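You operate a simulated robot arm through the tools that you are given. There is no shell and no other tool. Be economical: measure what you need, move in short steps, check, and stop when the job is done.

The job below is to be done with a simulated two-armed robot. You get a single attempt, and the scene is never put back.

JOB
Press the step button two times. Pick up the blue sign with one hand, pass it to the other hand and put it on the work top of the kettle rack. Fetch the yellow sign and set it on the edge of the gallery. Take the green herb basket and put it on the edge of the gallery. Turn the disc knob to 20. Take the teal-cap bottle and put it on the clear patch of the long bench. Open the small green door, take the white-band cup and leave it on the upper shelf of the small cabinet, then shut the door. The order is free. Set down upright: blue sign, yellow sign, green herb basket, teal-cap bottle, white-band cup.

The check looks at the end state, three seconds after you hand in, the way a careful person would. Anything else that was tipped, shoved, dropped, spilled or broken makes it a failure. A push-on lid holds only when it is set on centred and level and pressed home; a screw cap is set on level and turned clockwise until tight.

ROBOT AND FRAMES
Two 7-joint arms with fingered hands on one trunk, on a base that drives. Base frame: it is fixed to the floor where the robot stands at the start and does not move with it; the origin is under the middle of the robot, x ahead of it, y to its left, z up. Lengths are in mm, angles in degrees, forces in N, time in s.
The left shoulder is at the start at [21, 214, 1332], the right one opposite. Places, roughly: blue sign [2750, -6250, 1250]; clear patch of the long bench [400, 3300, 900]; disc knob [400, 1700, 900]; edge of the gallery (75x21 cm) [3460, -5880, 1560]; green herb basket [2000, -6250, 500]; small green door [-3700, 5600, 500]; step button [500, -200, 900]; teal-cap bottle (4x4x9 cm) [600, 1800, 900]; upper shelf of the small cabinet [-3700, 5800, 500]; white-band cup [500, 3500, 1000]; work top of the kettle rack [2400, -6200, 900]; yellow sign [2750, -6250, 500]. Payload 3.3 kg a hand.
The TCP of each hand is the grasp point between the finger pads, 26 mm short of the fingertips. In the tool frame z runs along the fingers and y along their closing line. The gripper opens to 132 mm. The gripper's body begins 73 mm behind the TCP. The gripper is a hand of 2 fingers: y runs from the thumb to the fingers, the wrist lies at [0, 0, -224] in the tool frame, and closing takes about 1.5 s.
Orientation is told as [roll, pitch, yaw] about the base's x, y, z axes, in that order, counted from this pose: with the fingers straight down and closing along the base's y, the tool's x points along the base's -x, its y along +y and its z along -z.

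CONTROLS
- The arms move only by the tool jog_arm. It takes "left_plan", "right_plan" or both (then of equal length, played together; a hand with none holds still); each is a list of rows, each an object (a shift or turn left out is 0, a gripper value left out holds the last) with "slide": the shift along the base's x, y, z in mm, a list of three; "rotation": the turn, a rotation vector about the base's x, y, z in degrees, a list of three; "grip": the closure, from 0 (fully open) to 1 (shut). In form: [{"slide": [tx, ty, tz], "rotation": [rx, ry, rz], "grip": grip}, ...]. A call has 1 to 20 rows; each row is the pose to reach, as a shift and turn from the pose commanded when the call began. Each row takes 0.2 s and may step no farther than 50 mm and 8.6 degrees from the row before; otherwise, or with a gripper value out of range, the whole call is refused. Where a pose cannot be reached the arm comes as near as it can. A force on the tool above 40 N (or 10 N above the force at the start of the call, whichever is more), or a blocked arm, ends the call early, and 0.2 s more pass. The fingers move at their own pace (about 153 mm/s each) and stop on an object; they squeeze with about 25 N. The grip force told is the motor's: it shows also when the fingers shut on nothing. Time passes only in rows, and 0.2 s behind the last, so rows that repeat a pose let the fingers close. The reply holds the time, the measured pose of the TCP, the force on the tool along the base axes, the opening and the grip force, in the units named above and with some noise, with the torque about the TCP (base axes, N m) and any sound that the robot's microphone picked up.
- Cameras (640 x 400 px; columns grow to the right, rows downward): "scene" is now at [94.9, -22.6, 1503.3]; the picture's right is [-0.28, -0.96, 0.00], its down [-0.58, 0.17, -0.80] and it looks along [0.76, -0.22, -0.61] (base axes); focal length 274 px, centre (320, 200). "left" rides on the left gripper at [-66, -3, -99] in its tool frame; the picture's right is [0.04, -1.00, 0.00], its down [0.83, 0.03, -0.55] and it looks along [0.55, 0.02, 0.83] (tool axes); focal length 261 px, centre (320, 200). "right" rides on the right gripper at [66, -3, -99] in its tool frame; the picture's right is [0.04, 1.00, 0.00], its down [-0.83, 0.03, -0.55] and it looks along [-0.55, 0.02, 0.83] (tool axes); focal length 261 px, centre (320, 200). There is no depth. A picture from a camera that has moved, and an enlarged one, comes with that camera's place and axes in the base frame and with its lens.
- camera(camera): a new picture of that camera. No time passes.
- lift_body(by): slides the trunk up (or, below 0, down) by that many mm; the arms and the scene camera ride with it, the base frame stays. It gives what a move gives, with no picture.
- steer(legs): drives the robot by 1 to 6 legs, each [ahead, left, turn to the left] in mm, mm and degrees, along the robot's own axes; the way and the turn of a leg run together, so that a leg with both is an arc; at most 1500 mm and 180 degrees a leg. The arms and the cameras ride along, it lands a little off, and it stops where it bumps. It gives what a move gives.
- set_grasp(shape, hand): the hand has 2 fingers and takes this shape, open, in about a second: jaw (thumb against the fingers, like two jaws); tri (thumb and two fingers); tip (a fingertip pinch); poke (one finger out to press); point (the index stretched); flat (the hand flat); cup (the hand cupped); fist (a fist). The gripper value then closes the fingers along that shape, each until it touches; the sizes above hold for jaw. It gives what a move gives, with no picture.
- pan_tilt(pan, tilt): turns the head with the scene camera to pan (to the left, within 86 degrees either way) and tilt (down, from -29 to 69), counted from straight ahead of the robot. It gives what a move gives.
- zoom(camera, box): a new picture of the part [left, top, right, bottom] of that camera's present view, enlarged. No time passes.
- close_job(): hands the job in; it is judged then, once.

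Work in short steps. Places have to be worked out from the pictures, the camera data and where the tool is seen: move nearer, look again, correct. Check each grasp and each placing, and mend what went wrong. You have 217 turns and 212 pictures in all, those below and enlarged ones among them. Open the grippers and draw the arms clear of the work before you hand the job in, unless the task says otherwise.

The tools are called after "Request:" as a command line: name --argument value ..., lists and objects as JSON in quotes. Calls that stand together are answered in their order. jog_arm: Moves the arms, as the interface text tells. Its arguments: {"type":"object","properties":{"left_plan":{"type":"array","items":{"type":"object","properties":{"slide":{"type":"array","items":{"type":"number"}},"rotation":{"type":"array","items":{"type":"number"}},"grip":{"type":"number"}}}},"right_plan":{"type":"array","items":{"type":"object","properties":{"slide":{"type":"array","items":{"type":"number"}},"rotation":{"type":"array","items":{"type":"number"}},"grip":{"type":"number"}}}}},"required":[]} The other tools are called the same way: lift_body (by) slides the trunk up or down; set_grasp (shape, hand) gives the hand a shape; steer (legs) drives the base; pan_tilt (pan, tilt) turns the head that bears the scene camera; camera (camera) takes a picture; zoom (camera, box) takes an enlarged picture of a part of a camera's view; close_job () hands the job in.

At the start:

```text
t: 0.0
left_tcp_pos: [349.5, 10.9, 1329.1]
left_tool_rot: [-1.2, -0.2, 0.8]
left_wrist_force: [-0.3, -0.1, 0.4]
left_torque: [0.05, -0.01, -0.04]
left_opening: 132.0
left_finger_force: 0.0
left_shape: jaw
right_tcp_pos: [437.0, -373.8, 1191.5]
right_tool_rot: [-0.1, 0.0, 0.0]
right_wrist_force: [0.0, 0.5, -0.3]
right_torque: [0.01, 0.0, 0.01]
right_opening: 132.0
right_finger_force: 0.0
right_shape: jaw
trunk travel left (down, up): [-614.0, 147.0]
robot x, y, heading: [2.6, 3.4, 0.0]
head pan, tilt: [-16.2, 37.3]
```

scene: 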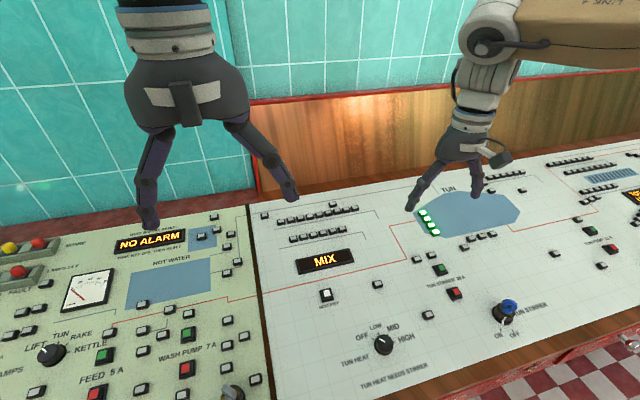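
right: 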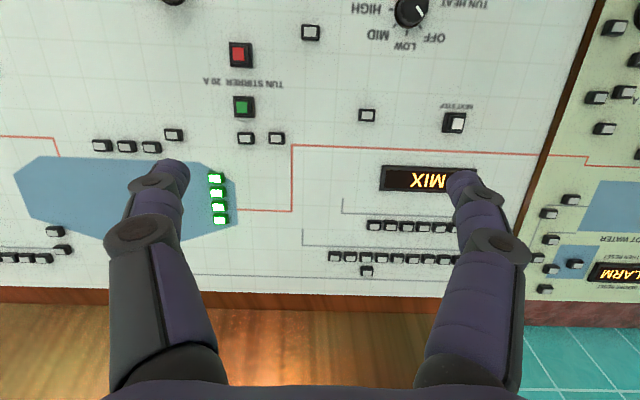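
left: 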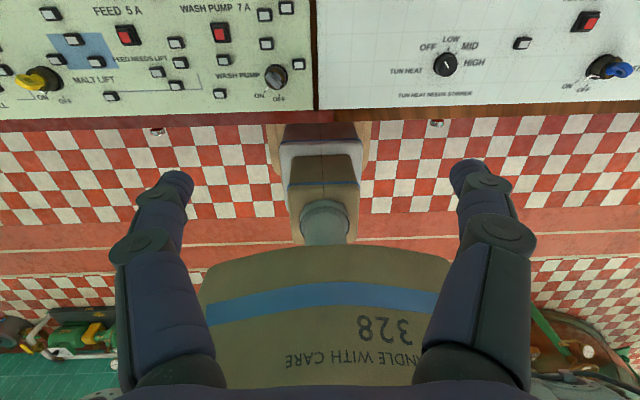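

The NEXT STEP button triangulates to about [491,-153,866]. I look closer and shape the right hand to poke.

Request:
zoom --camera "right" --box '[340, 60, 540, 200]'

Request:
set_grasp --hand "right" --shape "poke"

```text
2.86 times, centred on (440, 130) of right
camera zoom: at [371.3, -377.7, 1291.5], right [-0.04, 1.0, 0.0], down [0.83, 0.03, 0.55], along [0.55, 0.02, -0.83], focal length 745 px, centre (-23, 400)
```

zoom: 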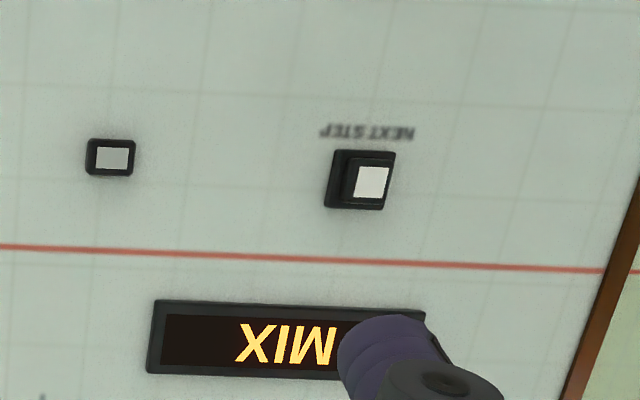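

```text
t: 0.9
left_tcp_pos: [350.1, 12.3, 1331.6]
left_tool_rot: [-1.6, -0.2, 1.1]
left_wrist_force: [0.4, 0.5, 0.0]
left_torque: [0.04, 0.01, 0.04]
left_opening: 131.8
left_finger_force: 0.1
left_shape: jaw
right_tcp_pos: [436.4, -375.0, 1191.8]
right_tool_rot: [0.0, -0.1, 0.1]
right_wrist_force: [-0.1, -0.3, -0.2]
right_torque: [0.0, -0.01, 0.0]
right_opening: 0.1
right_finger_force: 0.1
right_shape: poke
trunk travel left (down, up): [-614.0, 147.0]
robot x, y, heading: [-0.6, -0.0, 0.2]
head pan, tilt: [-16.2, 37.3]
```

Button confirmed. I move the right hand above it and the left hand out of the way.

Request:
jog_arm --right_plan '[{"slide": [11, 45, -20]}, {"slide": [22, 90, -50]}, {"slide": [33, 135, -80]}, {"slide": [44, 180, -110]}, {"slide": [55, 222, -140]}, {"slide": [55, 222, -170]}]' --left_plan '[{"slide": [0, 45, 0]}, {"slide": [0, 90, 0]}, {"slide": [0, 135, 0]}, {"slide": [0, 180, 0]}, {"slide": [0, 200, 0]}, {"slide": [0, 200, 0]}]'

Request:
camera --camera "right"

Request:
camera --camera "scene"

```text
refused: row 1 steps farther than a row can; nothing moved
```

```text
207 pictures are left
camera right: at [371.3, -377.7, 1291.5], right [-0.04, 1.0, 0.0], down [0.83, 0.03, 0.55], along [0.55, 0.02, -0.83], focal length 261 px, centre (320, 200)
```

right: 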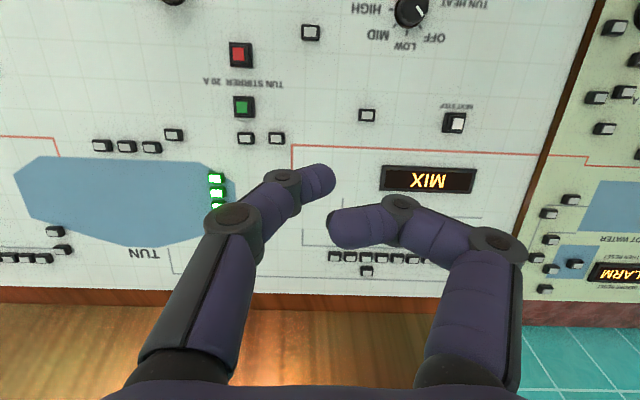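

```text
206 pictures are left
camera scene: at [94.9, -22.7, 1503.3], right [-0.28, -0.96, 0.0], down [-0.58, 0.17, -0.8], along [0.76, -0.22, -0.61], focal length 274 px, centre (320, 200)
```

scene: 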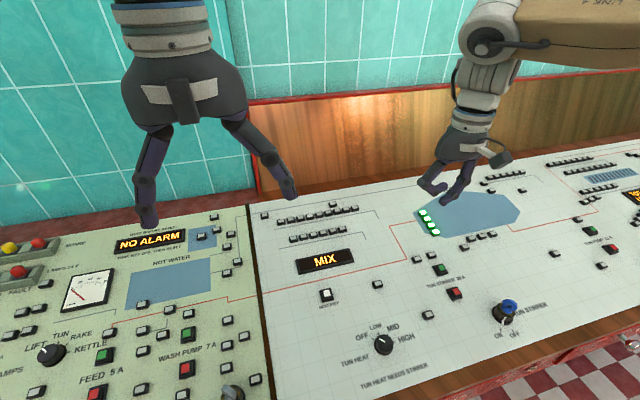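

Poke finger lies on the TCP axis. I repeat with smaller steps.

Request:
jog_arm --right_plan '[{"slide": [9, 40, -20]}, {"slide": [18, 80, -40]}, {"slide": [27, 120, -60]}, {"slide": [36, 160, -80]}, {"slide": [45, 195, -110]}, {"slide": [55, 222, -140]}, {"slide": [55, 222, -180]}]' --left_plan '[{"slide": [0, 45, 0]}, {"slide": [0, 90, 0]}, {"slide": [0, 135, 0]}, {"slide": [0, 180, 0]}, {"slide": [0, 200, 0]}, {"slide": [0, 200, 0]}, {"slide": [0, 200, 0]}]'

Request:
camera --camera "right"

Request:
camera --camera "scene"

```text
t: 2.5
left_tcp_pos: [350.1, 211.4, 1329.6]
left_tool_rot: [-1.3, -0.2, 0.7]
left_wrist_force: [-0.7, -0.4, -0.1]
left_torque: [-0.02, 0.01, 0.02]
left_opening: 131.9
left_finger_force: 0.1
left_shape: jaw
right_tcp_pos: [401.1, -274.3, 1081.9]
right_tool_rot: [0.3, -0.2, 0.0]
right_wrist_force: [1.4, 0.2, 0.3]
right_torque: [0.03, 0.05, 0.01]
right_opening: 0.0
right_finger_force: 0.0
right_shape: poke
right hand out of reach, approached as far as the arm can: row 1, 2, 3, 4, 5, 6, 7
trunk travel left (down, up): [-614.0, 147.0]
robot x, y, heading: [-1.8, 1.0, -0.1]
head pan, tilt: [-16.2, 37.3]
```

```text
205 pictures are left
camera right: at [334.7, -276.2, 1180.5], right [-0.04, 1.0, 0.0], down [0.83, 0.03, 0.56], along [0.56, 0.03, -0.83], focal length 261 px, centre (320, 200)
```

right: 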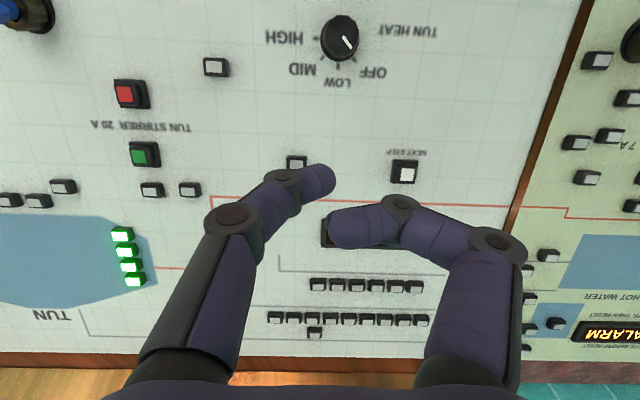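

```text
204 pictures are left
camera scene: at [94.9, -22.6, 1503.3], right [-0.28, -0.96, 0.0], down [-0.58, 0.17, -0.8], along [0.76, -0.22, -0.61], focal length 274 px, centre (320, 200)
```

scene: 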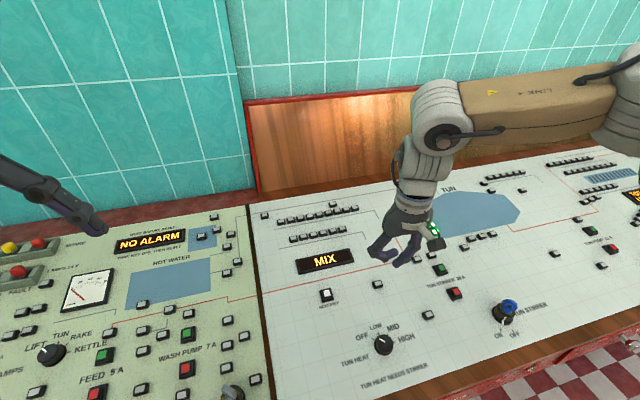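

The arm seems limited by wrist geometry; the shoulder should be lower relative to the wrist. I lower the trunk a bit, then re-raise the hand.

Request:
jog_arm --right_plan '[{"slide": [0, 0, 40]}, {"slide": [0, 0, 80]}, {"slide": [0, 0, 120]}, {"slide": [0, 0, 160]}]'

Request:
lift_body --by -150

```text
t: 3.5
left_tcp_pos: [348.8, 211.5, 1328.1]
left_tool_rot: [-1.3, -0.2, 0.8]
left_wrist_force: [0.0, 0.3, -0.2]
left_torque: [0.01, -0.08, -0.03]
left_opening: 132.0
left_finger_force: 0.1
left_shape: jaw
right_tcp_pos: [371.9, -283.0, 1230.6]
right_tool_rot: [0.1, -0.2, 0.0]
right_wrist_force: [0.4, 0.2, 0.2]
right_torque: [-0.02, -0.01, 0.01]
right_opening: 0.1
right_finger_force: 0.1
right_shape: poke
right hand out of reach, approached as far as the arm can: row 3, 4
trunk travel left (down, up): [-614.0, 147.0]
robot x, y, heading: [-4.0, -1.3, 0.1]
head pan, tilt: [-16.2, 37.3]
```

```text
t: 5.2
left_tcp_pos: [348.9, 211.6, 1179.9]
left_tool_rot: [-1.3, -0.2, 0.9]
left_wrist_force: [1.1, 1.6, -0.3]
left_torque: [0.04, 0.0, 0.01]
left_opening: 132.1
left_finger_force: 0.0
left_shape: jaw
right_tcp_pos: [371.3, -280.1, 1077.6]
right_tool_rot: [0.0, 0.1, 0.0]
right_wrist_force: [0.3, -1.0, 0.0]
right_torque: [0.0, 0.02, -0.02]
right_opening: 0.0
right_finger_force: 0.1
right_shape: poke
trunk travel left (down, up): [-464.0, 297.0]
robot x, y, heading: [0.6, 1.0, 0.0]
head pan, tilt: [-16.2, 37.3]
```

I test how low the arm reaches at its starting lateral offset before driving.

Request:
jog_arm --right_plan '[{"slide": [20, -30, 0]}, {"slide": [40, -60, 0]}, {"slide": [65, -93, 0]}, {"slide": [65, -93, -40]}, {"slide": [65, -93, -80]}]'

Request:
camera --camera "scene"

```text
t: 6.5
left_tcp_pos: [349.7, 211.1, 1179.9]
left_tool_rot: [-1.3, -0.2, 0.9]
left_wrist_force: [-0.5, -0.7, 0.1]
left_torque: [-0.01, 0.03, -0.01]
left_opening: 131.9
left_finger_force: 0.0
left_shape: jaw
right_tcp_pos: [433.3, -375.1, 999.2]
right_tool_rot: [0.0, 0.1, 0.0]
right_wrist_force: [-0.3, -0.6, 1.4]
right_torque: [-0.01, 0.0, -0.01]
right_opening: 0.0
right_finger_force: 0.0
right_shape: poke
right hand out of reach, approached as far as the arm can: row 3
trunk travel left (down, up): [-464.0, 297.0]
robot x, y, heading: [1.8, 2.2, -0.2]
head pan, tilt: [-16.2, 37.3]
```

```text
203 pictures are left
camera scene: at [103.0, -23.2, 1353.0], right [-0.28, -0.96, 0.0], down [-0.58, 0.17, -0.8], along [0.76, -0.22, -0.61], focal length 274 px, centre (320, 200)
```

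scene: 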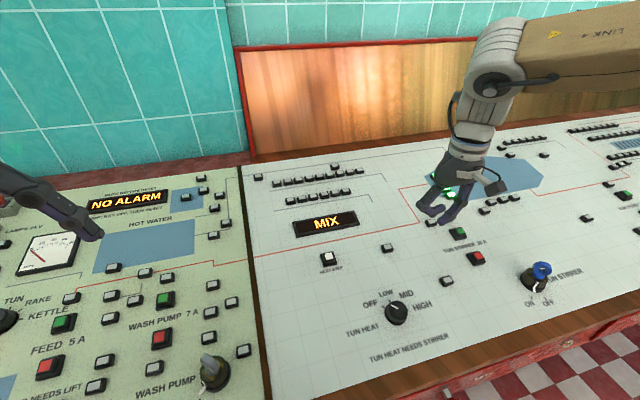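

I drive left and slightly ahead so the hand comes over the button.

Request:
steer --legs '[[0, 220, 0], [56, 0, 0]]'

Request:
camera --camera "right"

Request:
camera --camera "scene"

```text
t: 8.7
left_tcp_pos: [403.9, 432.1, 1178.6]
left_tool_rot: [-1.3, -0.2, 1.1]
left_wrist_force: [0.9, 0.4, -0.7]
left_torque: [0.04, 0.01, -0.04]
left_opening: 131.8
left_finger_force: 0.2
left_shape: jaw
right_tcp_pos: [494.0, -154.0, 997.9]
right_tool_rot: [0.0, 0.1, 0.4]
right_wrist_force: [-0.3, -1.1, -0.5]
right_torque: [0.0, 0.03, -0.01]
right_opening: 0.0
right_finger_force: 0.1
right_shape: poke
trunk travel left (down, up): [-464.0, 297.0]
robot x, y, heading: [56.2, 220.4, 0.6]
head pan, tilt: [-16.2, 37.3]
```

```text
202 pictures are left
camera right: at [427.4, -158.2, 1097.7], right [-0.05, 1.0, 0.0], down [0.83, 0.04, 0.55], along [0.55, 0.03, -0.83], focal length 261 px, centre (320, 200)
```

right: 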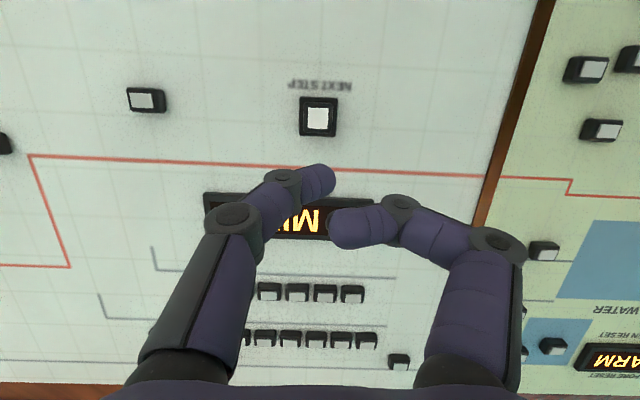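

```text
201 pictures are left
camera scene: at [160.3, 195.7, 1352.8], right [-0.27, -0.96, 0.0], down [-0.58, 0.16, -0.79], along [0.76, -0.22, -0.61], focal length 274 px, centre (320, 200)
```

scene: 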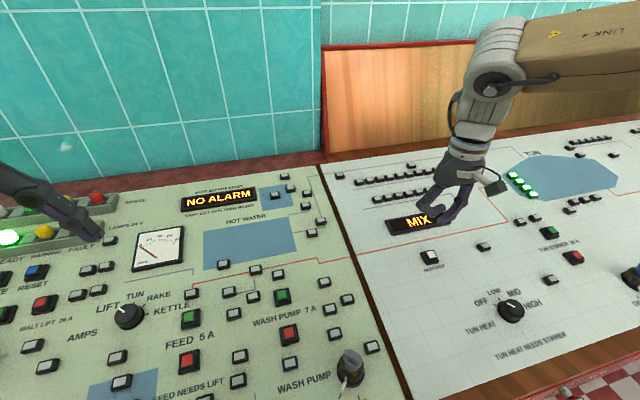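

Aligned: the button sits at about [492,-156]. I descend to just above it and look.

Request:
jog_arm --right_plan '[{"slide": [-1, -1, -30]}, {"slide": [-1, -1, -60]}, {"slide": [-1, -1, -80]}]'

Request:
camera --camera "right"

Request:
zoom --camera "scene" --box '[360, 120, 560, 300]'

```text
t: 9.5
left_tcp_pos: [403.7, 430.4, 1179.9]
left_tool_rot: [-1.4, -0.1, 1.2]
left_wrist_force: [1.0, 0.2, 0.0]
left_torque: [0.0, -0.01, 0.0]
left_opening: 132.1
left_finger_force: 0.1
left_shape: jaw
right_tcp_pos: [488.7, -154.5, 919.1]
right_tool_rot: [0.0, 0.0, 0.4]
right_wrist_force: [0.3, -0.6, -0.7]
right_torque: [0.0, 0.0, 0.0]
right_opening: 0.0
right_finger_force: 0.0
right_shape: poke
trunk travel left (down, up): [-464.0, 297.0]
robot x, y, heading: [55.2, 215.2, 0.3]
head pan, tilt: [-16.2, 37.3]
```

```text
200 pictures are left
camera right: at [422.8, -158.2, 1017.8], right [-0.05, 1.0, 0.0], down [0.83, 0.04, 0.55], along [0.55, 0.03, -0.83], focal length 261 px, centre (320, 200)
```

right: 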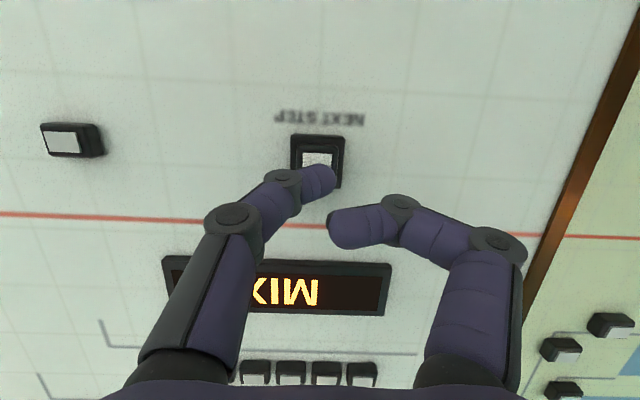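

```text
2.22 times, centred on (460, 210) of scene
camera zoom: at [158.4, 195.4, 1353.0], right [-0.27, -0.96, 0.0], down [-0.58, 0.16, -0.8], along [0.77, -0.22, -0.61], focal length 609 px, centre (9, 178)
```

zoom: 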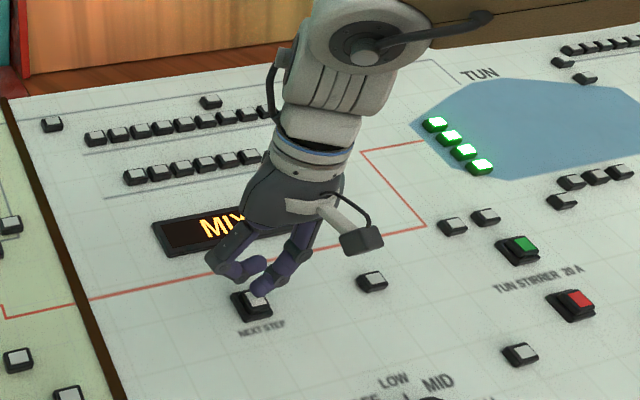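

Tip is right over the button. I press slowly.

Request:
jog_arm --right_plan '[{"slide": [2, -1, -8]}, {"slide": [2, -1, -12]}, {"slide": [2, -1, -16]}, {"slide": [2, -1, -20]}]'

Request:
zoom --camera "scene" --box '[360, 120, 560, 300]'

```text
t: 10.5
left_tcp_pos: [401.4, 431.7, 1181.7]
left_tool_rot: [-1.5, -0.3, 1.3]
left_wrist_force: [-0.2, 0.5, 0.0]
left_torque: [-0.02, -0.04, -0.03]
left_opening: 132.1
left_finger_force: 0.1
left_shape: jaw
right_tcp_pos: [491.5, -159.5, 902.6]
right_tool_rot: [-0.1, -0.3, 0.3]
right_wrist_force: [-0.5, -9.1, 33.1]
right_torque: [-0.08, -0.15, -0.03]
right_opening: 0.0
right_finger_force: 0.1
right_shape: poke
trunk travel left (down, up): [-464.0, 297.0]
robot x, y, heading: [56.0, 215.9, 0.4]
head pan, tilt: [-16.2, 37.3]
heard: click
```

```text
2.22 times, centred on (460, 210) of scene
camera zoom: at [155.4, 196.1, 1353.6], right [-0.27, -0.96, 0.0], down [-0.58, 0.16, -0.8], along [0.77, -0.22, -0.6], focal length 609 px, centre (9, 178)
```

zoom: 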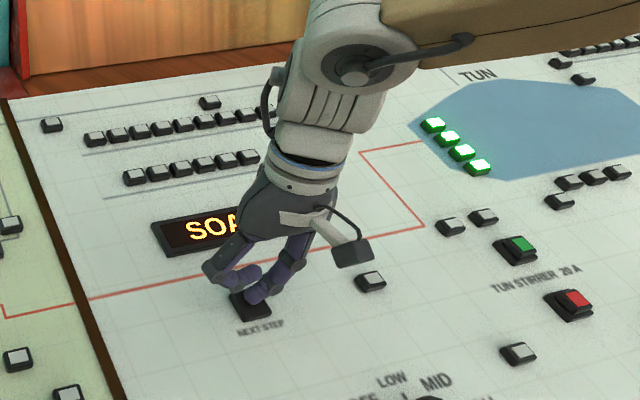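

Click heard and the display changed to SOAK. I release, then press again.

Request:
jog_arm --right_plan '[{"slide": [0, 0, 10]}, {"slide": [0, 0, 20]}, {"slide": [0, 0, 30]}, {"slide": [0, 0, 30]}]'

Request:
jog_arm --right_plan '[{"slide": [0, 0, -10]}, {"slide": [0, 0, -18]}, {"slide": [0, 0, -22]}, {"slide": [0, 0, -26]}, {"slide": [0, 0, -30]}]'

Request:
zoom --camera "scene" --box '[360, 120, 560, 300]'

```text
t: 11.5
left_tcp_pos: [402.6, 431.6, 1180.4]
left_tool_rot: [-1.4, -0.3, 1.2]
left_wrist_force: [-0.3, 0.1, 1.0]
left_torque: [0.01, 0.02, 0.04]
left_opening: 132.0
left_finger_force: 0.0
left_shape: jaw
right_tcp_pos: [494.2, -158.0, 929.8]
right_tool_rot: [0.0, 0.0, 0.4]
right_wrist_force: [0.3, 0.4, -0.9]
right_torque: [0.03, 0.01, -0.03]
right_opening: 0.1
right_finger_force: 0.0
right_shape: poke
trunk travel left (down, up): [-464.0, 297.0]
robot x, y, heading: [54.4, 218.6, 0.2]
head pan, tilt: [-16.2, 37.3]
```

```text
t: 12.7
left_tcp_pos: [401.2, 432.0, 1180.8]
left_tool_rot: [-1.4, -0.3, 1.2]
left_wrist_force: [0.3, 0.4, 0.5]
left_torque: [0.01, 0.0, 0.01]
left_opening: 131.9
left_finger_force: 0.0
left_shape: jaw
right_tcp_pos: [491.9, -157.4, 903.1]
right_tool_rot: [-0.1, -0.3, 0.3]
right_wrist_force: [-1.1, -10.1, 33.5]
right_torque: [-0.1, -0.12, -0.03]
right_opening: 0.1
right_finger_force: 0.0
right_shape: poke
trunk travel left (down, up): [-464.0, 297.0]
robot x, y, heading: [55.7, 215.2, 0.2]
head pan, tilt: [-16.2, 37.3]
heard: click
```

```text
2.22 times, centred on (460, 210) of scene
camera zoom: at [155.2, 196.1, 1353.6], right [-0.27, -0.96, 0.0], down [-0.58, 0.16, -0.8], along [0.77, -0.22, -0.6], focal length 609 px, centre (9, 178)
```

zoom: 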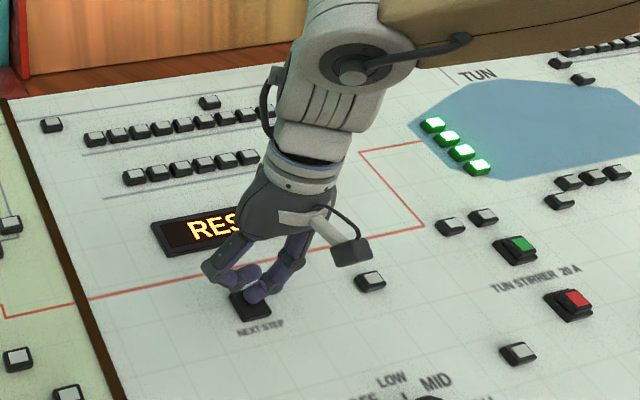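

Two presses done. I raise the hand clear, restore jaw, and look left toward the disc knob.

Request:
jog_arm --right_plan '[{"slide": [0, 0, 20]}, {"slide": [0, 0, 60]}, {"slide": [0, 0, 100]}, {"slide": [0, 0, 140]}, {"slide": [0, 0, 180]}]'

Request:
set_grasp --hand "right" --shape "jaw"

Request:
pan_tilt --pan 60 --tilt 25

Request:
camera --camera "scene"

```text
t: 13.9
left_tcp_pos: [401.2, 432.4, 1180.0]
left_tool_rot: [-1.3, -0.2, 1.2]
left_wrist_force: [0.1, 0.1, -0.4]
left_torque: [-0.05, -0.04, 0.02]
left_opening: 131.8
left_finger_force: 0.1
left_shape: jaw
right_tcp_pos: [484.2, -159.3, 1073.0]
right_tool_rot: [0.2, -0.2, 0.5]
right_wrist_force: [-0.9, -0.7, 0.1]
right_torque: [-0.01, -0.02, 0.01]
right_opening: 0.0
right_finger_force: 0.0
right_shape: poke
right hand out of reach, approached as far as the arm can: row 5
trunk travel left (down, up): [-464.0, 297.0]
robot x, y, heading: [58.7, 219.6, 0.4]
head pan, tilt: [-16.2, 37.3]
```

```text
t: 14.8
left_tcp_pos: [402.4, 432.4, 1179.0]
left_tool_rot: [-1.3, -0.3, 1.2]
left_wrist_force: [-0.1, -0.6, -0.2]
left_torque: [0.0, -0.02, 0.0]
left_opening: 131.9
left_finger_force: 0.0
left_shape: jaw
right_tcp_pos: [485.4, -159.6, 1072.2]
right_tool_rot: [0.0, -0.2, 0.3]
right_wrist_force: [0.3, -0.4, -0.6]
right_torque: [-0.02, 0.01, -0.01]
right_opening: 131.9
right_finger_force: 0.0
right_shape: jaw
trunk travel left (down, up): [-464.0, 297.0]
robot x, y, heading: [56.9, 217.1, 0.5]
head pan, tilt: [-16.2, 37.3]
```

```text
t: 16.3
left_tcp_pos: [403.1, 431.9, 1180.3]
left_tool_rot: [-1.3, -0.2, 1.2]
left_wrist_force: [-0.4, -0.3, -0.7]
left_torque: [0.02, -0.01, 0.01]
left_opening: 131.9
left_finger_force: 0.0
left_shape: jaw
right_tcp_pos: [485.6, -159.6, 1071.6]
right_tool_rot: [0.1, -0.2, 0.5]
right_wrist_force: [-0.5, 0.0, 1.0]
right_torque: [0.01, 0.0, -0.01]
right_opening: 132.0
right_finger_force: 0.1
right_shape: jaw
trunk travel left (down, up): [-464.0, 297.0]
robot x, y, heading: [52.1, 216.5, 0.3]
head pan, tilt: [60.0, 25.0]
```

```text
196 pictures are left
camera scene: at [120.0, 299.1, 1372.3], right [0.87, -0.49, 0.0], down [-0.21, -0.37, -0.91], along [0.45, 0.79, -0.42], focal length 274 px, centre (320, 200)
```

scene: 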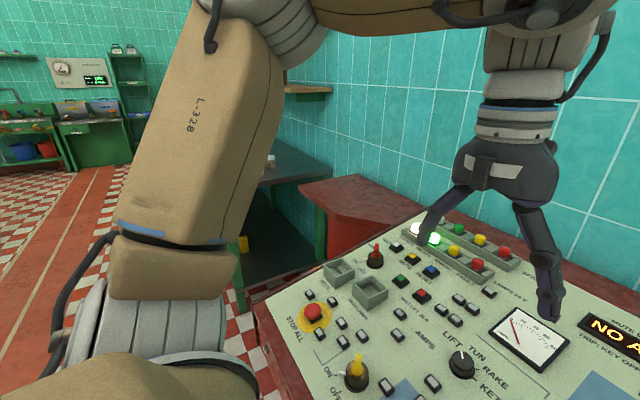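

Console ends to the left, then comes the bench. I back off a little and drive left to the disc knob zone.

Request:
steer --legs '[[-200, 0, 0], [0, 1280, 0]]'

Request:
pan_tilt --pan 0 --tilt 35

Request:
camera --camera "scene"

Request:
camera --camera "left"

```text
t: 24.0
left_tcp_pos: [208.4, 1726.0, 1179.8]
left_tool_rot: [-1.3, -0.2, 0.5]
left_wrist_force: [0.1, -0.3, 0.7]
left_torque: [-0.01, 0.0, 0.0]
left_opening: 131.9
left_finger_force: 0.1
left_shape: jaw
right_tcp_pos: [283.1, 1132.4, 1072.4]
right_tool_rot: [0.0, -0.1, -0.4]
right_wrist_force: [-0.2, -0.5, 0.2]
right_torque: [0.0, 0.01, -0.01]
right_opening: 131.9
right_finger_force: 0.0
right_shape: jaw
trunk travel left (down, up): [-464.0, 297.0]
robot x, y, heading: [-142.5, 1512.6, -0.4]
head pan, tilt: [60.0, 25.0]
```

```text
t: 25.3
left_tcp_pos: [207.9, 1725.5, 1179.6]
left_tool_rot: [-1.3, -0.2, 0.4]
left_wrist_force: [-0.5, -0.2, 1.1]
left_torque: [-0.02, -0.01, -0.01]
left_opening: 132.0
left_finger_force: 0.0
left_shape: jaw
right_tcp_pos: [282.8, 1132.2, 1072.6]
right_tool_rot: [0.1, -0.2, -0.4]
right_wrist_force: [-0.4, -0.2, 0.0]
right_torque: [0.0, 0.02, -0.04]
right_opening: 131.7
right_finger_force: 0.1
right_shape: jaw
trunk travel left (down, up): [-464.0, 297.0]
robot x, y, heading: [-141.7, 1518.0, -0.2]
head pan, tilt: [0.0, 35.0]
```

```text
195 pictures are left
camera scene: at [-34.7, 1516.5, 1356.5], right [-0.01, -1.0, 0.0], down [-0.57, 0.0, -0.82], along [0.82, -0.01, -0.57], focal length 274 px, centre (320, 200)
```

scene: 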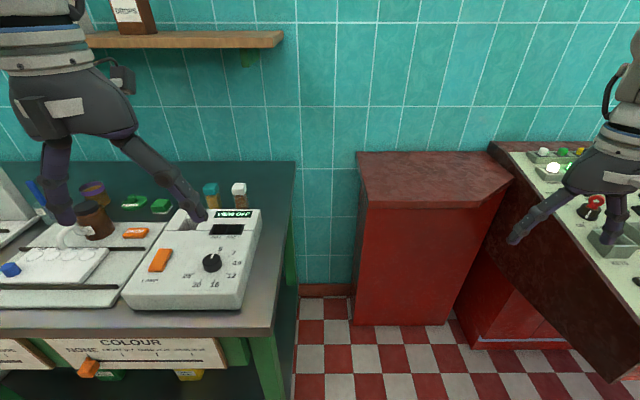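

```text
194 pictures are left
camera left: at [273.9, 1725.7, 1279.0], right [-0.03, -1.0, 0.02], down [-0.83, 0.04, 0.55], along [-0.55, 0.0, -0.84], focal length 261 px, centre (320, 200)
```

left: 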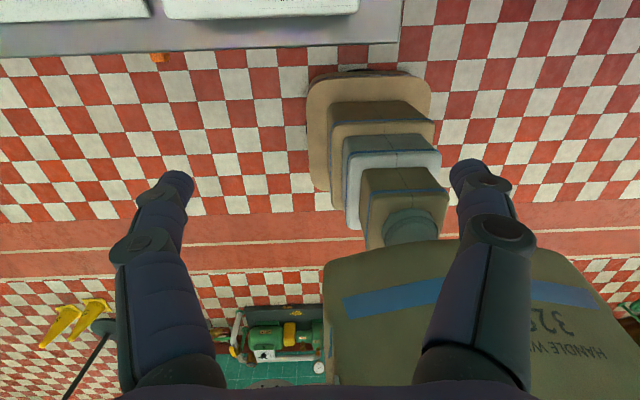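

The disc knob on the colorimeter box and the teal-cap bottle behind it are in view; I zoom in.

Request:
zoom --camera "scene" --box '[120, 200, 280, 310]'

Request:
zoom --camera "scene" --box '[0, 160, 300, 360]'

```text
3.64 times, centred on (200, 255) of scene
camera zoom: at [-34.7, 1516.5, 1356.5], right [-0.01, -1.0, 0.0], down [-0.57, 0.0, -0.82], along [0.82, -0.01, -0.57], focal length 996 px, centre (756, 0)
```

zoom: 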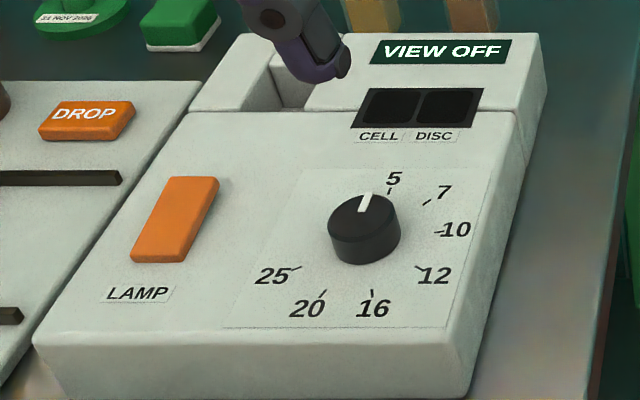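

```text
2.00 times, centred on (150, 260) of scene
camera zoom: at [-34.7, 1516.5, 1356.5], right [-0.01, -1.0, 0.0], down [-0.57, 0.0, -0.82], along [0.82, -0.01, -0.57], focal length 548 px, centre (660, 80)
```

zoom: 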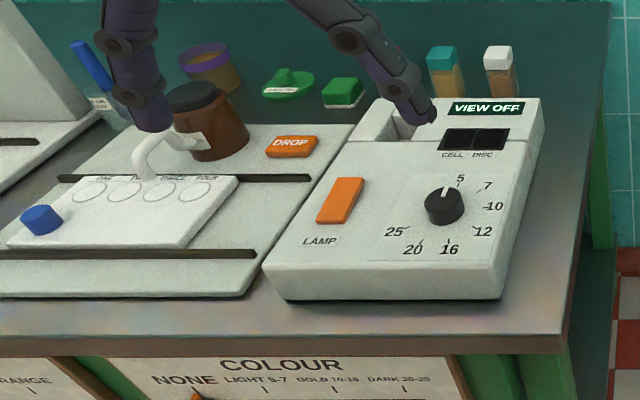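

The knob points at 5; scale runs clockwise 5-7-10-12-16-20-25. I move closer so the left hand can reach both knob and bottle.

Request:
steer --legs '[[150, -130, 0]]'

Request:
pan_tilt --pan 25 --tilt 50

Request:
camera --camera "scene"

```text
t: 26.9
left_tcp_pos: [360.9, 1587.9, 1179.4]
left_tool_rot: [-1.3, 0.0, 0.2]
left_wrist_force: [-0.1, 0.0, -0.2]
left_torque: [0.04, 0.01, 0.0]
left_opening: 132.0
left_finger_force: 0.1
left_shape: jaw
right_tcp_pos: [435.0, 996.0, 1071.1]
right_tool_rot: [0.1, -0.1, -0.5]
right_wrist_force: [0.2, -0.1, -0.8]
right_torque: [0.02, 0.02, -0.03]
right_opening: 131.9
right_finger_force: 0.0
right_shape: jaw
trunk travel left (down, up): [-464.0, 297.0]
robot x, y, heading: [8.8, 1380.2, -0.6]
head pan, tilt: [0.0, 35.0]
```

```text
t: 27.8
left_tcp_pos: [358.6, 1589.5, 1180.1]
left_tool_rot: [-1.3, -0.2, 0.3]
left_wrist_force: [0.1, -0.3, -0.2]
left_torque: [0.04, 0.02, 0.02]
left_opening: 131.7
left_finger_force: 0.1
left_shape: jaw
right_tcp_pos: [433.0, 997.1, 1071.8]
right_tool_rot: [0.0, -0.2, -0.5]
right_wrist_force: [0.5, -0.1, -0.7]
right_torque: [-0.01, 0.01, -0.01]
right_opening: 131.7
right_finger_force: 0.1
right_shape: jaw
trunk travel left (down, up): [-464.0, 297.0]
robot x, y, heading: [5.6, 1377.8, -0.7]
head pan, tilt: [25.0, 50.0]
```

```text
191 pictures are left
camera scene: at [98.8, 1413.4, 1334.8], right [0.41, -0.91, 0.0], down [-0.7, -0.32, -0.64], along [0.59, 0.27, -0.77], focal length 274 px, centre (320, 200)
```

scene: 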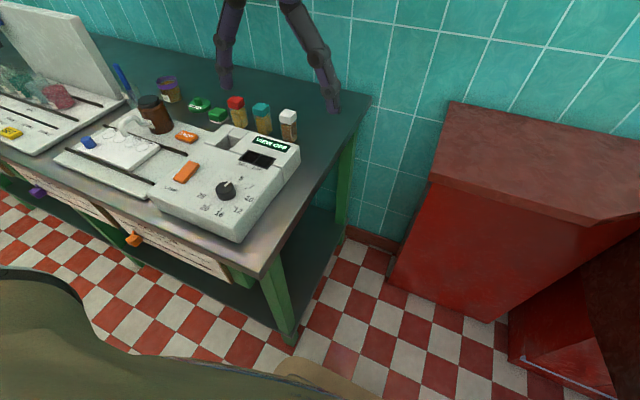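

The knob is at about [359,1732,937] (top), teal bottle at about [600,1807], cap top 955. I move the left hand above the knob and yaw it counterclockwise to prepare a long clockwise stroke.

Request:
jog_arm --left_plan '[{"slide": [0, 40, -20], "rotation": [1.3, 0, 8]}, {"slide": [0, 80, -40], "rotation": [1.3, 0, 16]}, {"slide": [0, 120, -60], "rotation": [1.3, 0, 24]}, {"slide": [0, 142, -80], "rotation": [1.3, 0, 32]}, {"slide": [0, 142, -100], "rotation": [1.3, 0, 40]}, {"slide": [0, 142, -120], "rotation": [1.3, 0, 48]}, {"slide": [0, 142, -130], "rotation": [1.3, 0, 56]}, {"slide": [0, 142, -130], "rotation": [1.3, 0, 64]}, {"slide": [0, 142, -130], "rotation": [1.3, 0, 72]}, {"slide": [0, 142, -130], "rotation": [1.3, 0, 80]}, {"slide": [0, 142, -130], "rotation": [1.3, 0, 88]}, {"slide": [0, 142, -130], "rotation": [1.3, 0, 96]}]'

Request:
camera --camera "scene"

Request:
camera --camera "left"

```text
t: 30.4
left_tcp_pos: [358.9, 1731.1, 1048.9]
left_tool_rot: [-0.5, -1.0, 96.5]
left_wrist_force: [0.4, -1.3, 0.5]
left_torque: [0.02, -0.01, -0.01]
left_opening: 132.1
left_finger_force: 0.1
left_shape: jaw
right_tcp_pos: [433.9, 996.6, 1071.9]
right_tool_rot: [0.2, -0.3, -0.4]
right_wrist_force: [-0.4, 0.3, 0.3]
right_torque: [0.01, 0.01, 0.02]
right_opening: 131.8
right_finger_force: 0.1
right_shape: jaw
trunk travel left (down, up): [-464.0, 297.0]
robot x, y, heading: [8.9, 1381.0, -0.9]
head pan, tilt: [25.0, 50.0]
```

```text
190 pictures are left
camera scene: at [98.6, 1413.7, 1334.8], right [0.41, -0.91, 0.0], down [-0.7, -0.32, -0.64], along [0.58, 0.27, -0.77], focal length 274 px, centre (320, 200)
```

scene: 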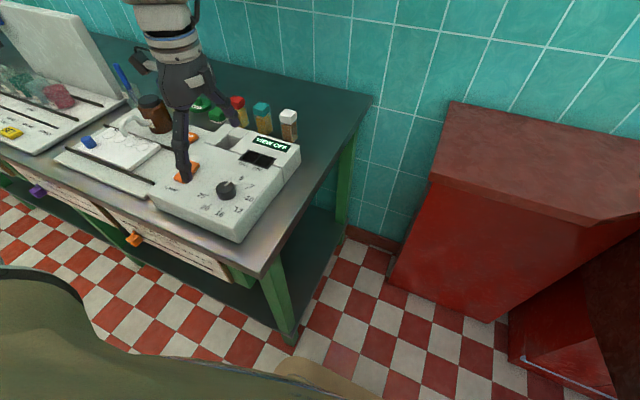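

```text
189 pictures are left
camera left: at [354.3, 1796.0, 1149.7], right [1.0, 0.07, 0.01], down [0.06, -0.84, 0.54], along [0.05, -0.54, -0.84], focal length 261 px, centre (320, 200)
```

left: 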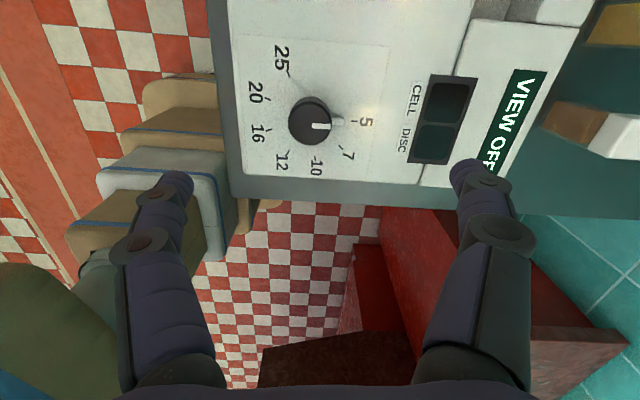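

Knob centre refined to [356,1734], panel z≈915; marks are 40° apart so 20 is about 200° clockwise. I descend with a partly closed gripper.

Request:
jog_arm --left_plan '[{"slide": [-3, 3, -30], "rotation": [0, 0, 3], "grip": 0.45}, {"slide": [-3, 3, -60], "rotation": [0, 0, 5], "grip": 0.45}, {"slide": [-3, 3, -80], "rotation": [0, 0, 5], "grip": 0.45}, {"slide": [-3, 3, -80], "rotation": [0, 0, 5], "grip": 0.45}]'

Request:
camera --camera "left"

```text
t: 31.4
left_tcp_pos: [356.8, 1733.5, 970.1]
left_tool_rot: [-0.6, -1.1, 101.3]
left_wrist_force: [-0.1, 0.1, -0.1]
left_torque: [-0.01, -0.03, 0.03]
left_opening: 73.2
left_finger_force: 0.0
left_shape: jaw
right_tcp_pos: [433.0, 996.1, 1072.5]
right_tool_rot: [0.1, -0.2, -0.4]
right_wrist_force: [-0.2, -0.4, -0.6]
right_torque: [0.0, 0.0, 0.0]
right_opening: 131.7
right_finger_force: 0.0
right_shape: jaw
trunk travel left (down, up): [-464.0, 297.0]
robot x, y, heading: [8.0, 1381.4, -0.5]
head pan, tilt: [25.0, 50.0]
```

```text
188 pictures are left
camera left: at [346.2, 1796.9, 1069.8], right [0.99, 0.16, 0.01], down [0.13, -0.83, 0.54], along [0.09, -0.53, -0.84], focal length 261 px, centre (320, 200)
```

left: 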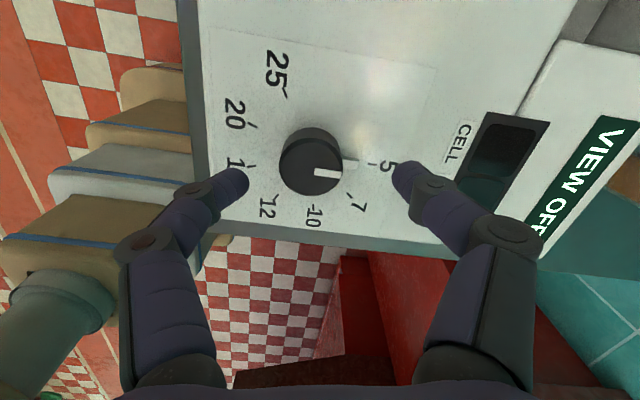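

I correct slightly, descend to the knob and close.

Request:
jog_arm --left_plan '[{"slide": [-3, -2, -12], "grip": 0.45}, {"slide": [-3, -2, -23], "grip": 0.45}, {"slide": [-3, -2, -23], "grip": 0.75}, {"slide": [-3, -2, -23], "grip": 0.9}, {"slide": [-3, -2, -23], "grip": 0.9}]'

Request:
camera --camera "left"

```text
t: 32.6
left_tcp_pos: [353.1, 1731.8, 948.4]
left_tool_rot: [-0.5, -1.0, 101.2]
left_wrist_force: [-0.1, -0.7, -3.2]
left_torque: [-0.03, 0.01, -0.05]
left_opening: 27.7
left_finger_force: 25.1
left_shape: jaw
right_tcp_pos: [434.1, 996.5, 1071.9]
right_tool_rot: [0.1, -0.2, -0.5]
right_wrist_force: [0.1, -0.9, 0.5]
right_torque: [0.04, -0.01, 0.02]
right_opening: 131.9
right_finger_force: 0.0
right_shape: jaw
trunk travel left (down, up): [-464.0, 297.0]
robot x, y, heading: [6.6, 1380.8, -0.7]
head pan, tilt: [25.0, 50.0]
```

```text
187 pictures are left
camera left: at [343.0, 1796.9, 1048.5], right [0.99, 0.16, 0.01], down [0.13, -0.83, 0.54], along [0.09, -0.53, -0.84], focal length 261 px, centre (320, 200)
```

left: 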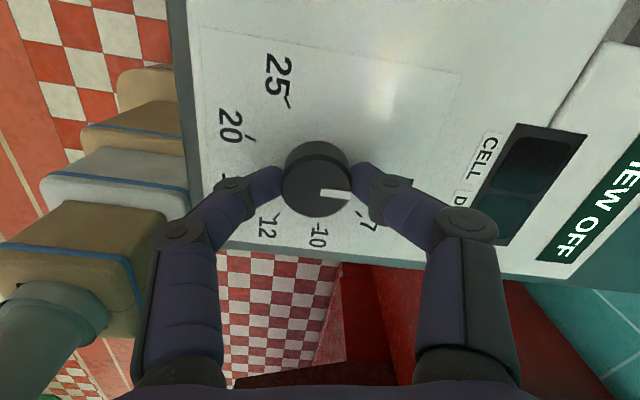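

Knob gripped (28 mm). I turn clockwise 96° first and check.

Request:
jog_arm --left_plan '[{"rotation": [0, 0, -8]}, {"rotation": [0, 0, -16]}, {"rotation": [0, 0, -24]}, {"rotation": [0, 0, -32]}, {"rotation": [0, 0, -40]}, {"rotation": [0, 0, -48]}, {"rotation": [0, 0, -56]}, {"rotation": [0, 0, -64]}, {"rotation": [0, 0, -72]}, {"rotation": [0, 0, -80]}, {"rotation": [0, 0, -88]}, {"rotation": [0, 0, -96]}]'

Request:
zoom --camera "scene" --box '[140, 110, 320, 260]'

Request:
camera --camera "left"

```text
t: 35.2
left_tcp_pos: [353.1, 1731.4, 948.1]
left_tool_rot: [-0.5, -1.1, 5.0]
left_wrist_force: [-7.1, -3.3, 6.0]
left_torque: [-0.02, 0.12, 0.0]
left_opening: 28.6
left_finger_force: 25.0
left_shape: jaw
right_tcp_pos: [433.2, 995.7, 1072.6]
right_tool_rot: [0.1, -0.4, -0.5]
right_wrist_force: [0.2, -0.1, -0.4]
right_torque: [-0.02, 0.03, 0.0]
right_opening: 132.0
right_finger_force: 0.1
right_shape: jaw
trunk travel left (down, up): [-464.0, 297.0]
robot x, y, heading: [7.1, 1380.7, -0.5]
head pan, tilt: [25.0, 50.0]
```

```text
2.67 times, centred on (230, 185) of scene
camera zoom: at [97.3, 1412.9, 1334.9], right [0.42, -0.91, 0.0], down [-0.7, -0.32, -0.64], along [0.59, 0.27, -0.77], focal length 731 px, centre (560, 240)
```

zoom: 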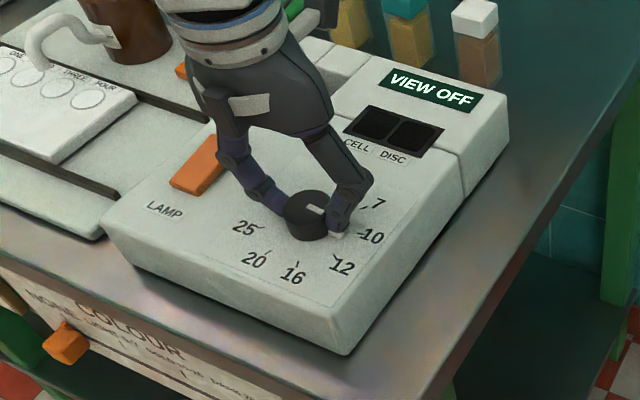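

```text
185 pictures are left
camera left: at [416.6, 1736.2, 1047.7], right [0.05, -1.0, 0.01], down [-0.84, -0.04, 0.54], along [-0.54, -0.03, -0.84], focal length 261 px, centre (320, 200)
```

left: 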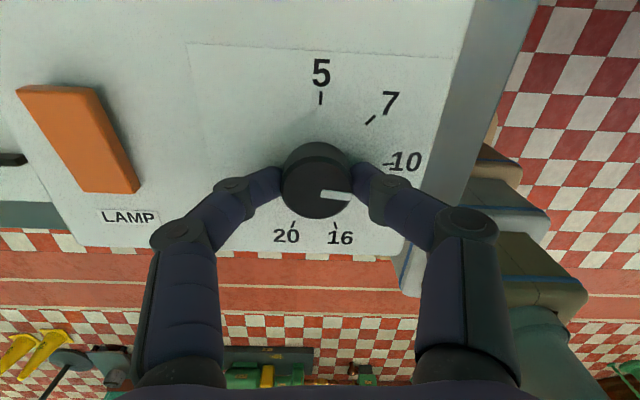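

Knob follows rigidly. I continue another 104°.

Request:
jog_arm --left_plan '[{"rotation": [0, 0, -8]}, {"rotation": [0, 0, -16]}, {"rotation": [0, 0, -24]}, {"rotation": [0, 0, -32]}, {"rotation": [0, 0, -40]}, {"rotation": [0, 0, -48]}, {"rotation": [0, 0, -56]}, {"rotation": [0, 0, -64]}, {"rotation": [0, 0, -72]}, {"rotation": [0, 0, -80]}, {"rotation": [0, 0, -88]}, {"rotation": [0, 0, -96]}, {"rotation": [0, 0, -104]}]'

Request:
camera --camera "left"

Request:
zoom --camera "scene" --box '[140, 110, 320, 260]'

```text
t: 38.0
left_tcp_pos: [263.9, 1635.0, 950.2]
left_tool_rot: [-2.2, 1.1, -96.2]
left_wrist_force: [4.1, -5.8, 8.0]
left_torque: [0.35, 0.29, 0.05]
left_opening: 15.9
left_finger_force: 25.2
left_shape: jaw
left hand out of reach, approached as far as the arm can: row 8, 9, 10, 11, 12, 13
right_tcp_pos: [435.7, 1001.2, 1073.9]
right_tool_rot: [-0.2, -0.1, -0.4]
right_wrist_force: [0.6, 1.5, -0.1]
right_torque: [-0.13, 0.03, 0.01]
right_opening: 131.9
right_finger_force: 0.0
right_shape: jaw
trunk travel left (down, up): [-464.0, 297.0]
robot x, y, heading: [9.0, 1380.9, -0.5]
head pan, tilt: [25.0, 50.0]
```

```text
184 pictures are left
camera left: at [257.3, 1568.9, 1047.8], right [-0.99, 0.15, 0.04], down [0.14, 0.81, 0.57], along [0.05, 0.57, -0.82], focal length 261 px, centre (320, 200)
```

left: 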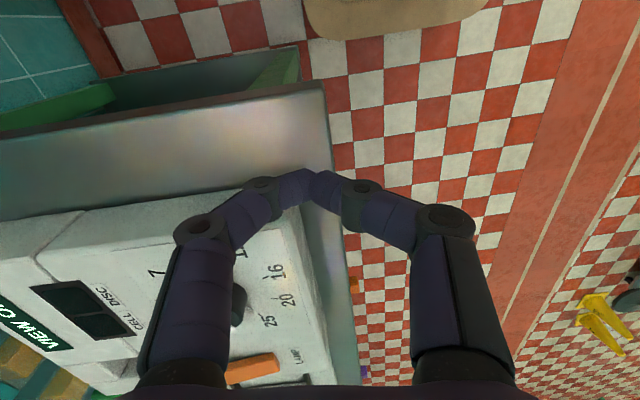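

```text
2.67 times, centred on (230, 185) of scene
camera zoom: at [101.0, 1419.6, 1334.1], right [0.41, -0.91, 0.0], down [-0.7, -0.32, -0.64], along [0.58, 0.26, -0.77], focal length 731 px, centre (560, 240)
```

zoom: 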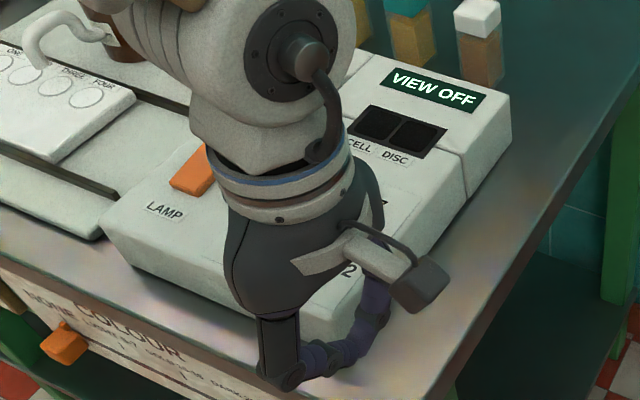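

The arm hit its limit and slid off the knob. I raise, open and rotate back to inspect.

Request:
jog_arm --left_plan '[{"slide": [0, 0, 35]}, {"slide": [0, 0, 70], "grip": 0.45}, {"slide": [15, 15, 80], "rotation": [0, 0, 8]}, {"slide": [30, 30, 80], "rotation": [0, 0, 16]}, {"slide": [45, 45, 80], "rotation": [0, 0, 24]}, {"slide": [60, 60, 80], "rotation": [0, 0, 32]}, {"slide": [75, 80, 80], "rotation": [0, 0, 40]}, {"slide": [90, 97, 80], "rotation": [0, 0, 48]}, {"slide": [90, 97, 80], "rotation": [2, -1, 56]}, {"slide": [90, 97, 80], "rotation": [2, -1, 64]}, {"slide": [90, 97, 80], "rotation": [2, -1, 72]}, {"slide": [90, 97, 80], "rotation": [2, -1, 80]}, {"slide": [90, 97, 80], "rotation": [2, -1, 88]}, {"slide": [90, 97, 80], "rotation": [2, -1, 96]}]'

Request:
camera --camera "left"

Request:
zoom --camera "scene" --box '[140, 110, 320, 260]'

```text
t: 41.0
left_tcp_pos: [357.1, 1716.1, 1036.4]
left_tool_rot: [1.3, -0.2, -2.5]
left_wrist_force: [0.0, 0.3, -0.6]
left_torque: [0.01, -0.03, 0.0]
left_opening: 72.4
left_finger_force: 0.0
left_shape: jaw
left hand out of reach, approached as far as the arm can: row 1, 2, 3, 4, 5
right_tcp_pos: [433.2, 996.7, 1071.7]
right_tool_rot: [0.1, -0.3, -0.5]
right_wrist_force: [-0.3, 0.1, 0.6]
right_torque: [-0.02, -0.01, 0.0]
right_opening: 132.0
right_finger_force: 0.2
right_shape: jaw
trunk travel left (down, up): [-464.0, 297.0]
robot x, y, heading: [9.3, 1380.7, -0.8]
head pan, tilt: [25.0, 50.0]
```

```text
182 pictures are left
camera left: at [422.9, 1709.3, 1135.4], right [-0.09, -1.0, -0.02], down [-0.83, 0.06, 0.55], along [-0.55, 0.07, -0.83], focal length 261 px, centre (320, 200)
```

left: 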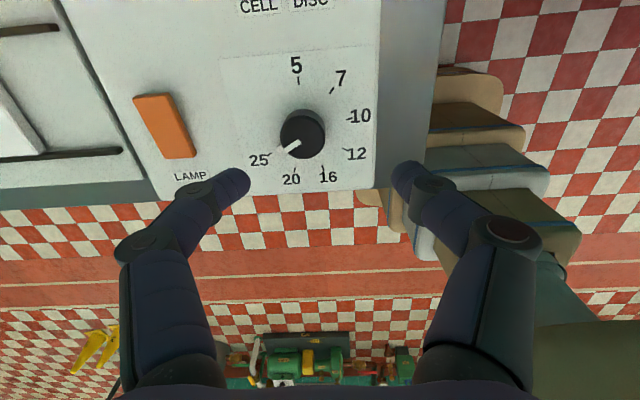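

```text
2.67 times, centred on (230, 185) of scene
camera zoom: at [98.6, 1413.7, 1334.8], right [0.41, -0.91, 0.0], down [-0.7, -0.32, -0.64], along [0.58, 0.27, -0.77], focal length 731 px, centre (560, 240)
```

zoom: 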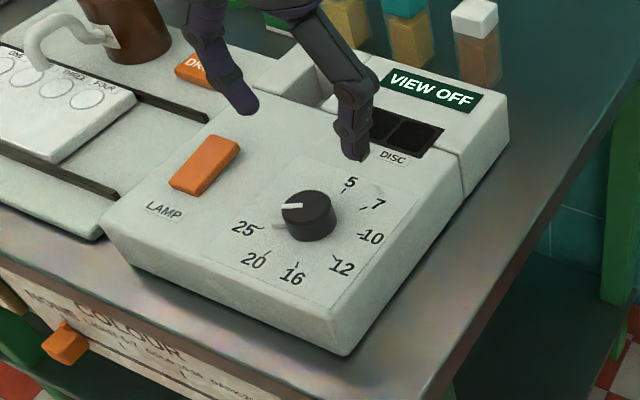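

Pointer now rests at 25, the box unmoved. I regrasp and will turn it 40° back counterclockwise.

Request:
jog_arm --left_plan '[{"slide": [-2, 17, -30], "rotation": [-1.3, 0, 0]}, {"slide": [-2, 17, -60], "rotation": [-1.3, 0, 0]}, {"slide": [-2, 17, -88], "rotation": [-1.3, 0, 0]}, {"slide": [-2, 17, -88], "rotation": [-1.3, 0, 0], "grip": 0.75}, {"slide": [-2, 17, -88], "rotation": [-1.3, 0, 0], "grip": 0.9}, {"slide": [-2, 17, -88], "rotation": [-1.3, 0, 0], "grip": 0.9}]'

Request:
camera --camera "left"

```text
t: 42.4
left_tcp_pos: [353.3, 1733.4, 947.2]
left_tool_rot: [-0.1, -0.1, -2.7]
left_wrist_force: [1.3, -0.7, -3.7]
left_torque: [0.03, 0.0, 0.03]
left_opening: 29.1
left_finger_force: 24.9
left_shape: jaw
right_tcp_pos: [434.2, 996.6, 1073.2]
right_tool_rot: [0.1, -0.2, -0.5]
right_wrist_force: [0.5, 0.1, 0.3]
right_torque: [0.04, 0.01, -0.03]
right_opening: 131.9
right_finger_force: 0.1
right_shape: jaw
trunk travel left (down, up): [-464.0, 297.0]
robot x, y, heading: [9.4, 1384.0, -0.7]
head pan, tilt: [25.0, 50.0]
```

```text
180 pictures are left
camera left: at [417.9, 1727.7, 1046.3], right [-0.09, -1.0, 0.0], down [-0.83, 0.07, 0.55], along [-0.55, 0.05, -0.84], focal length 261 px, centre (320, 200)
```

left: 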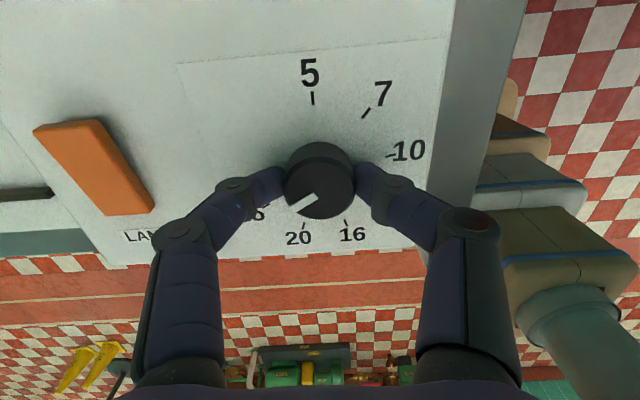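

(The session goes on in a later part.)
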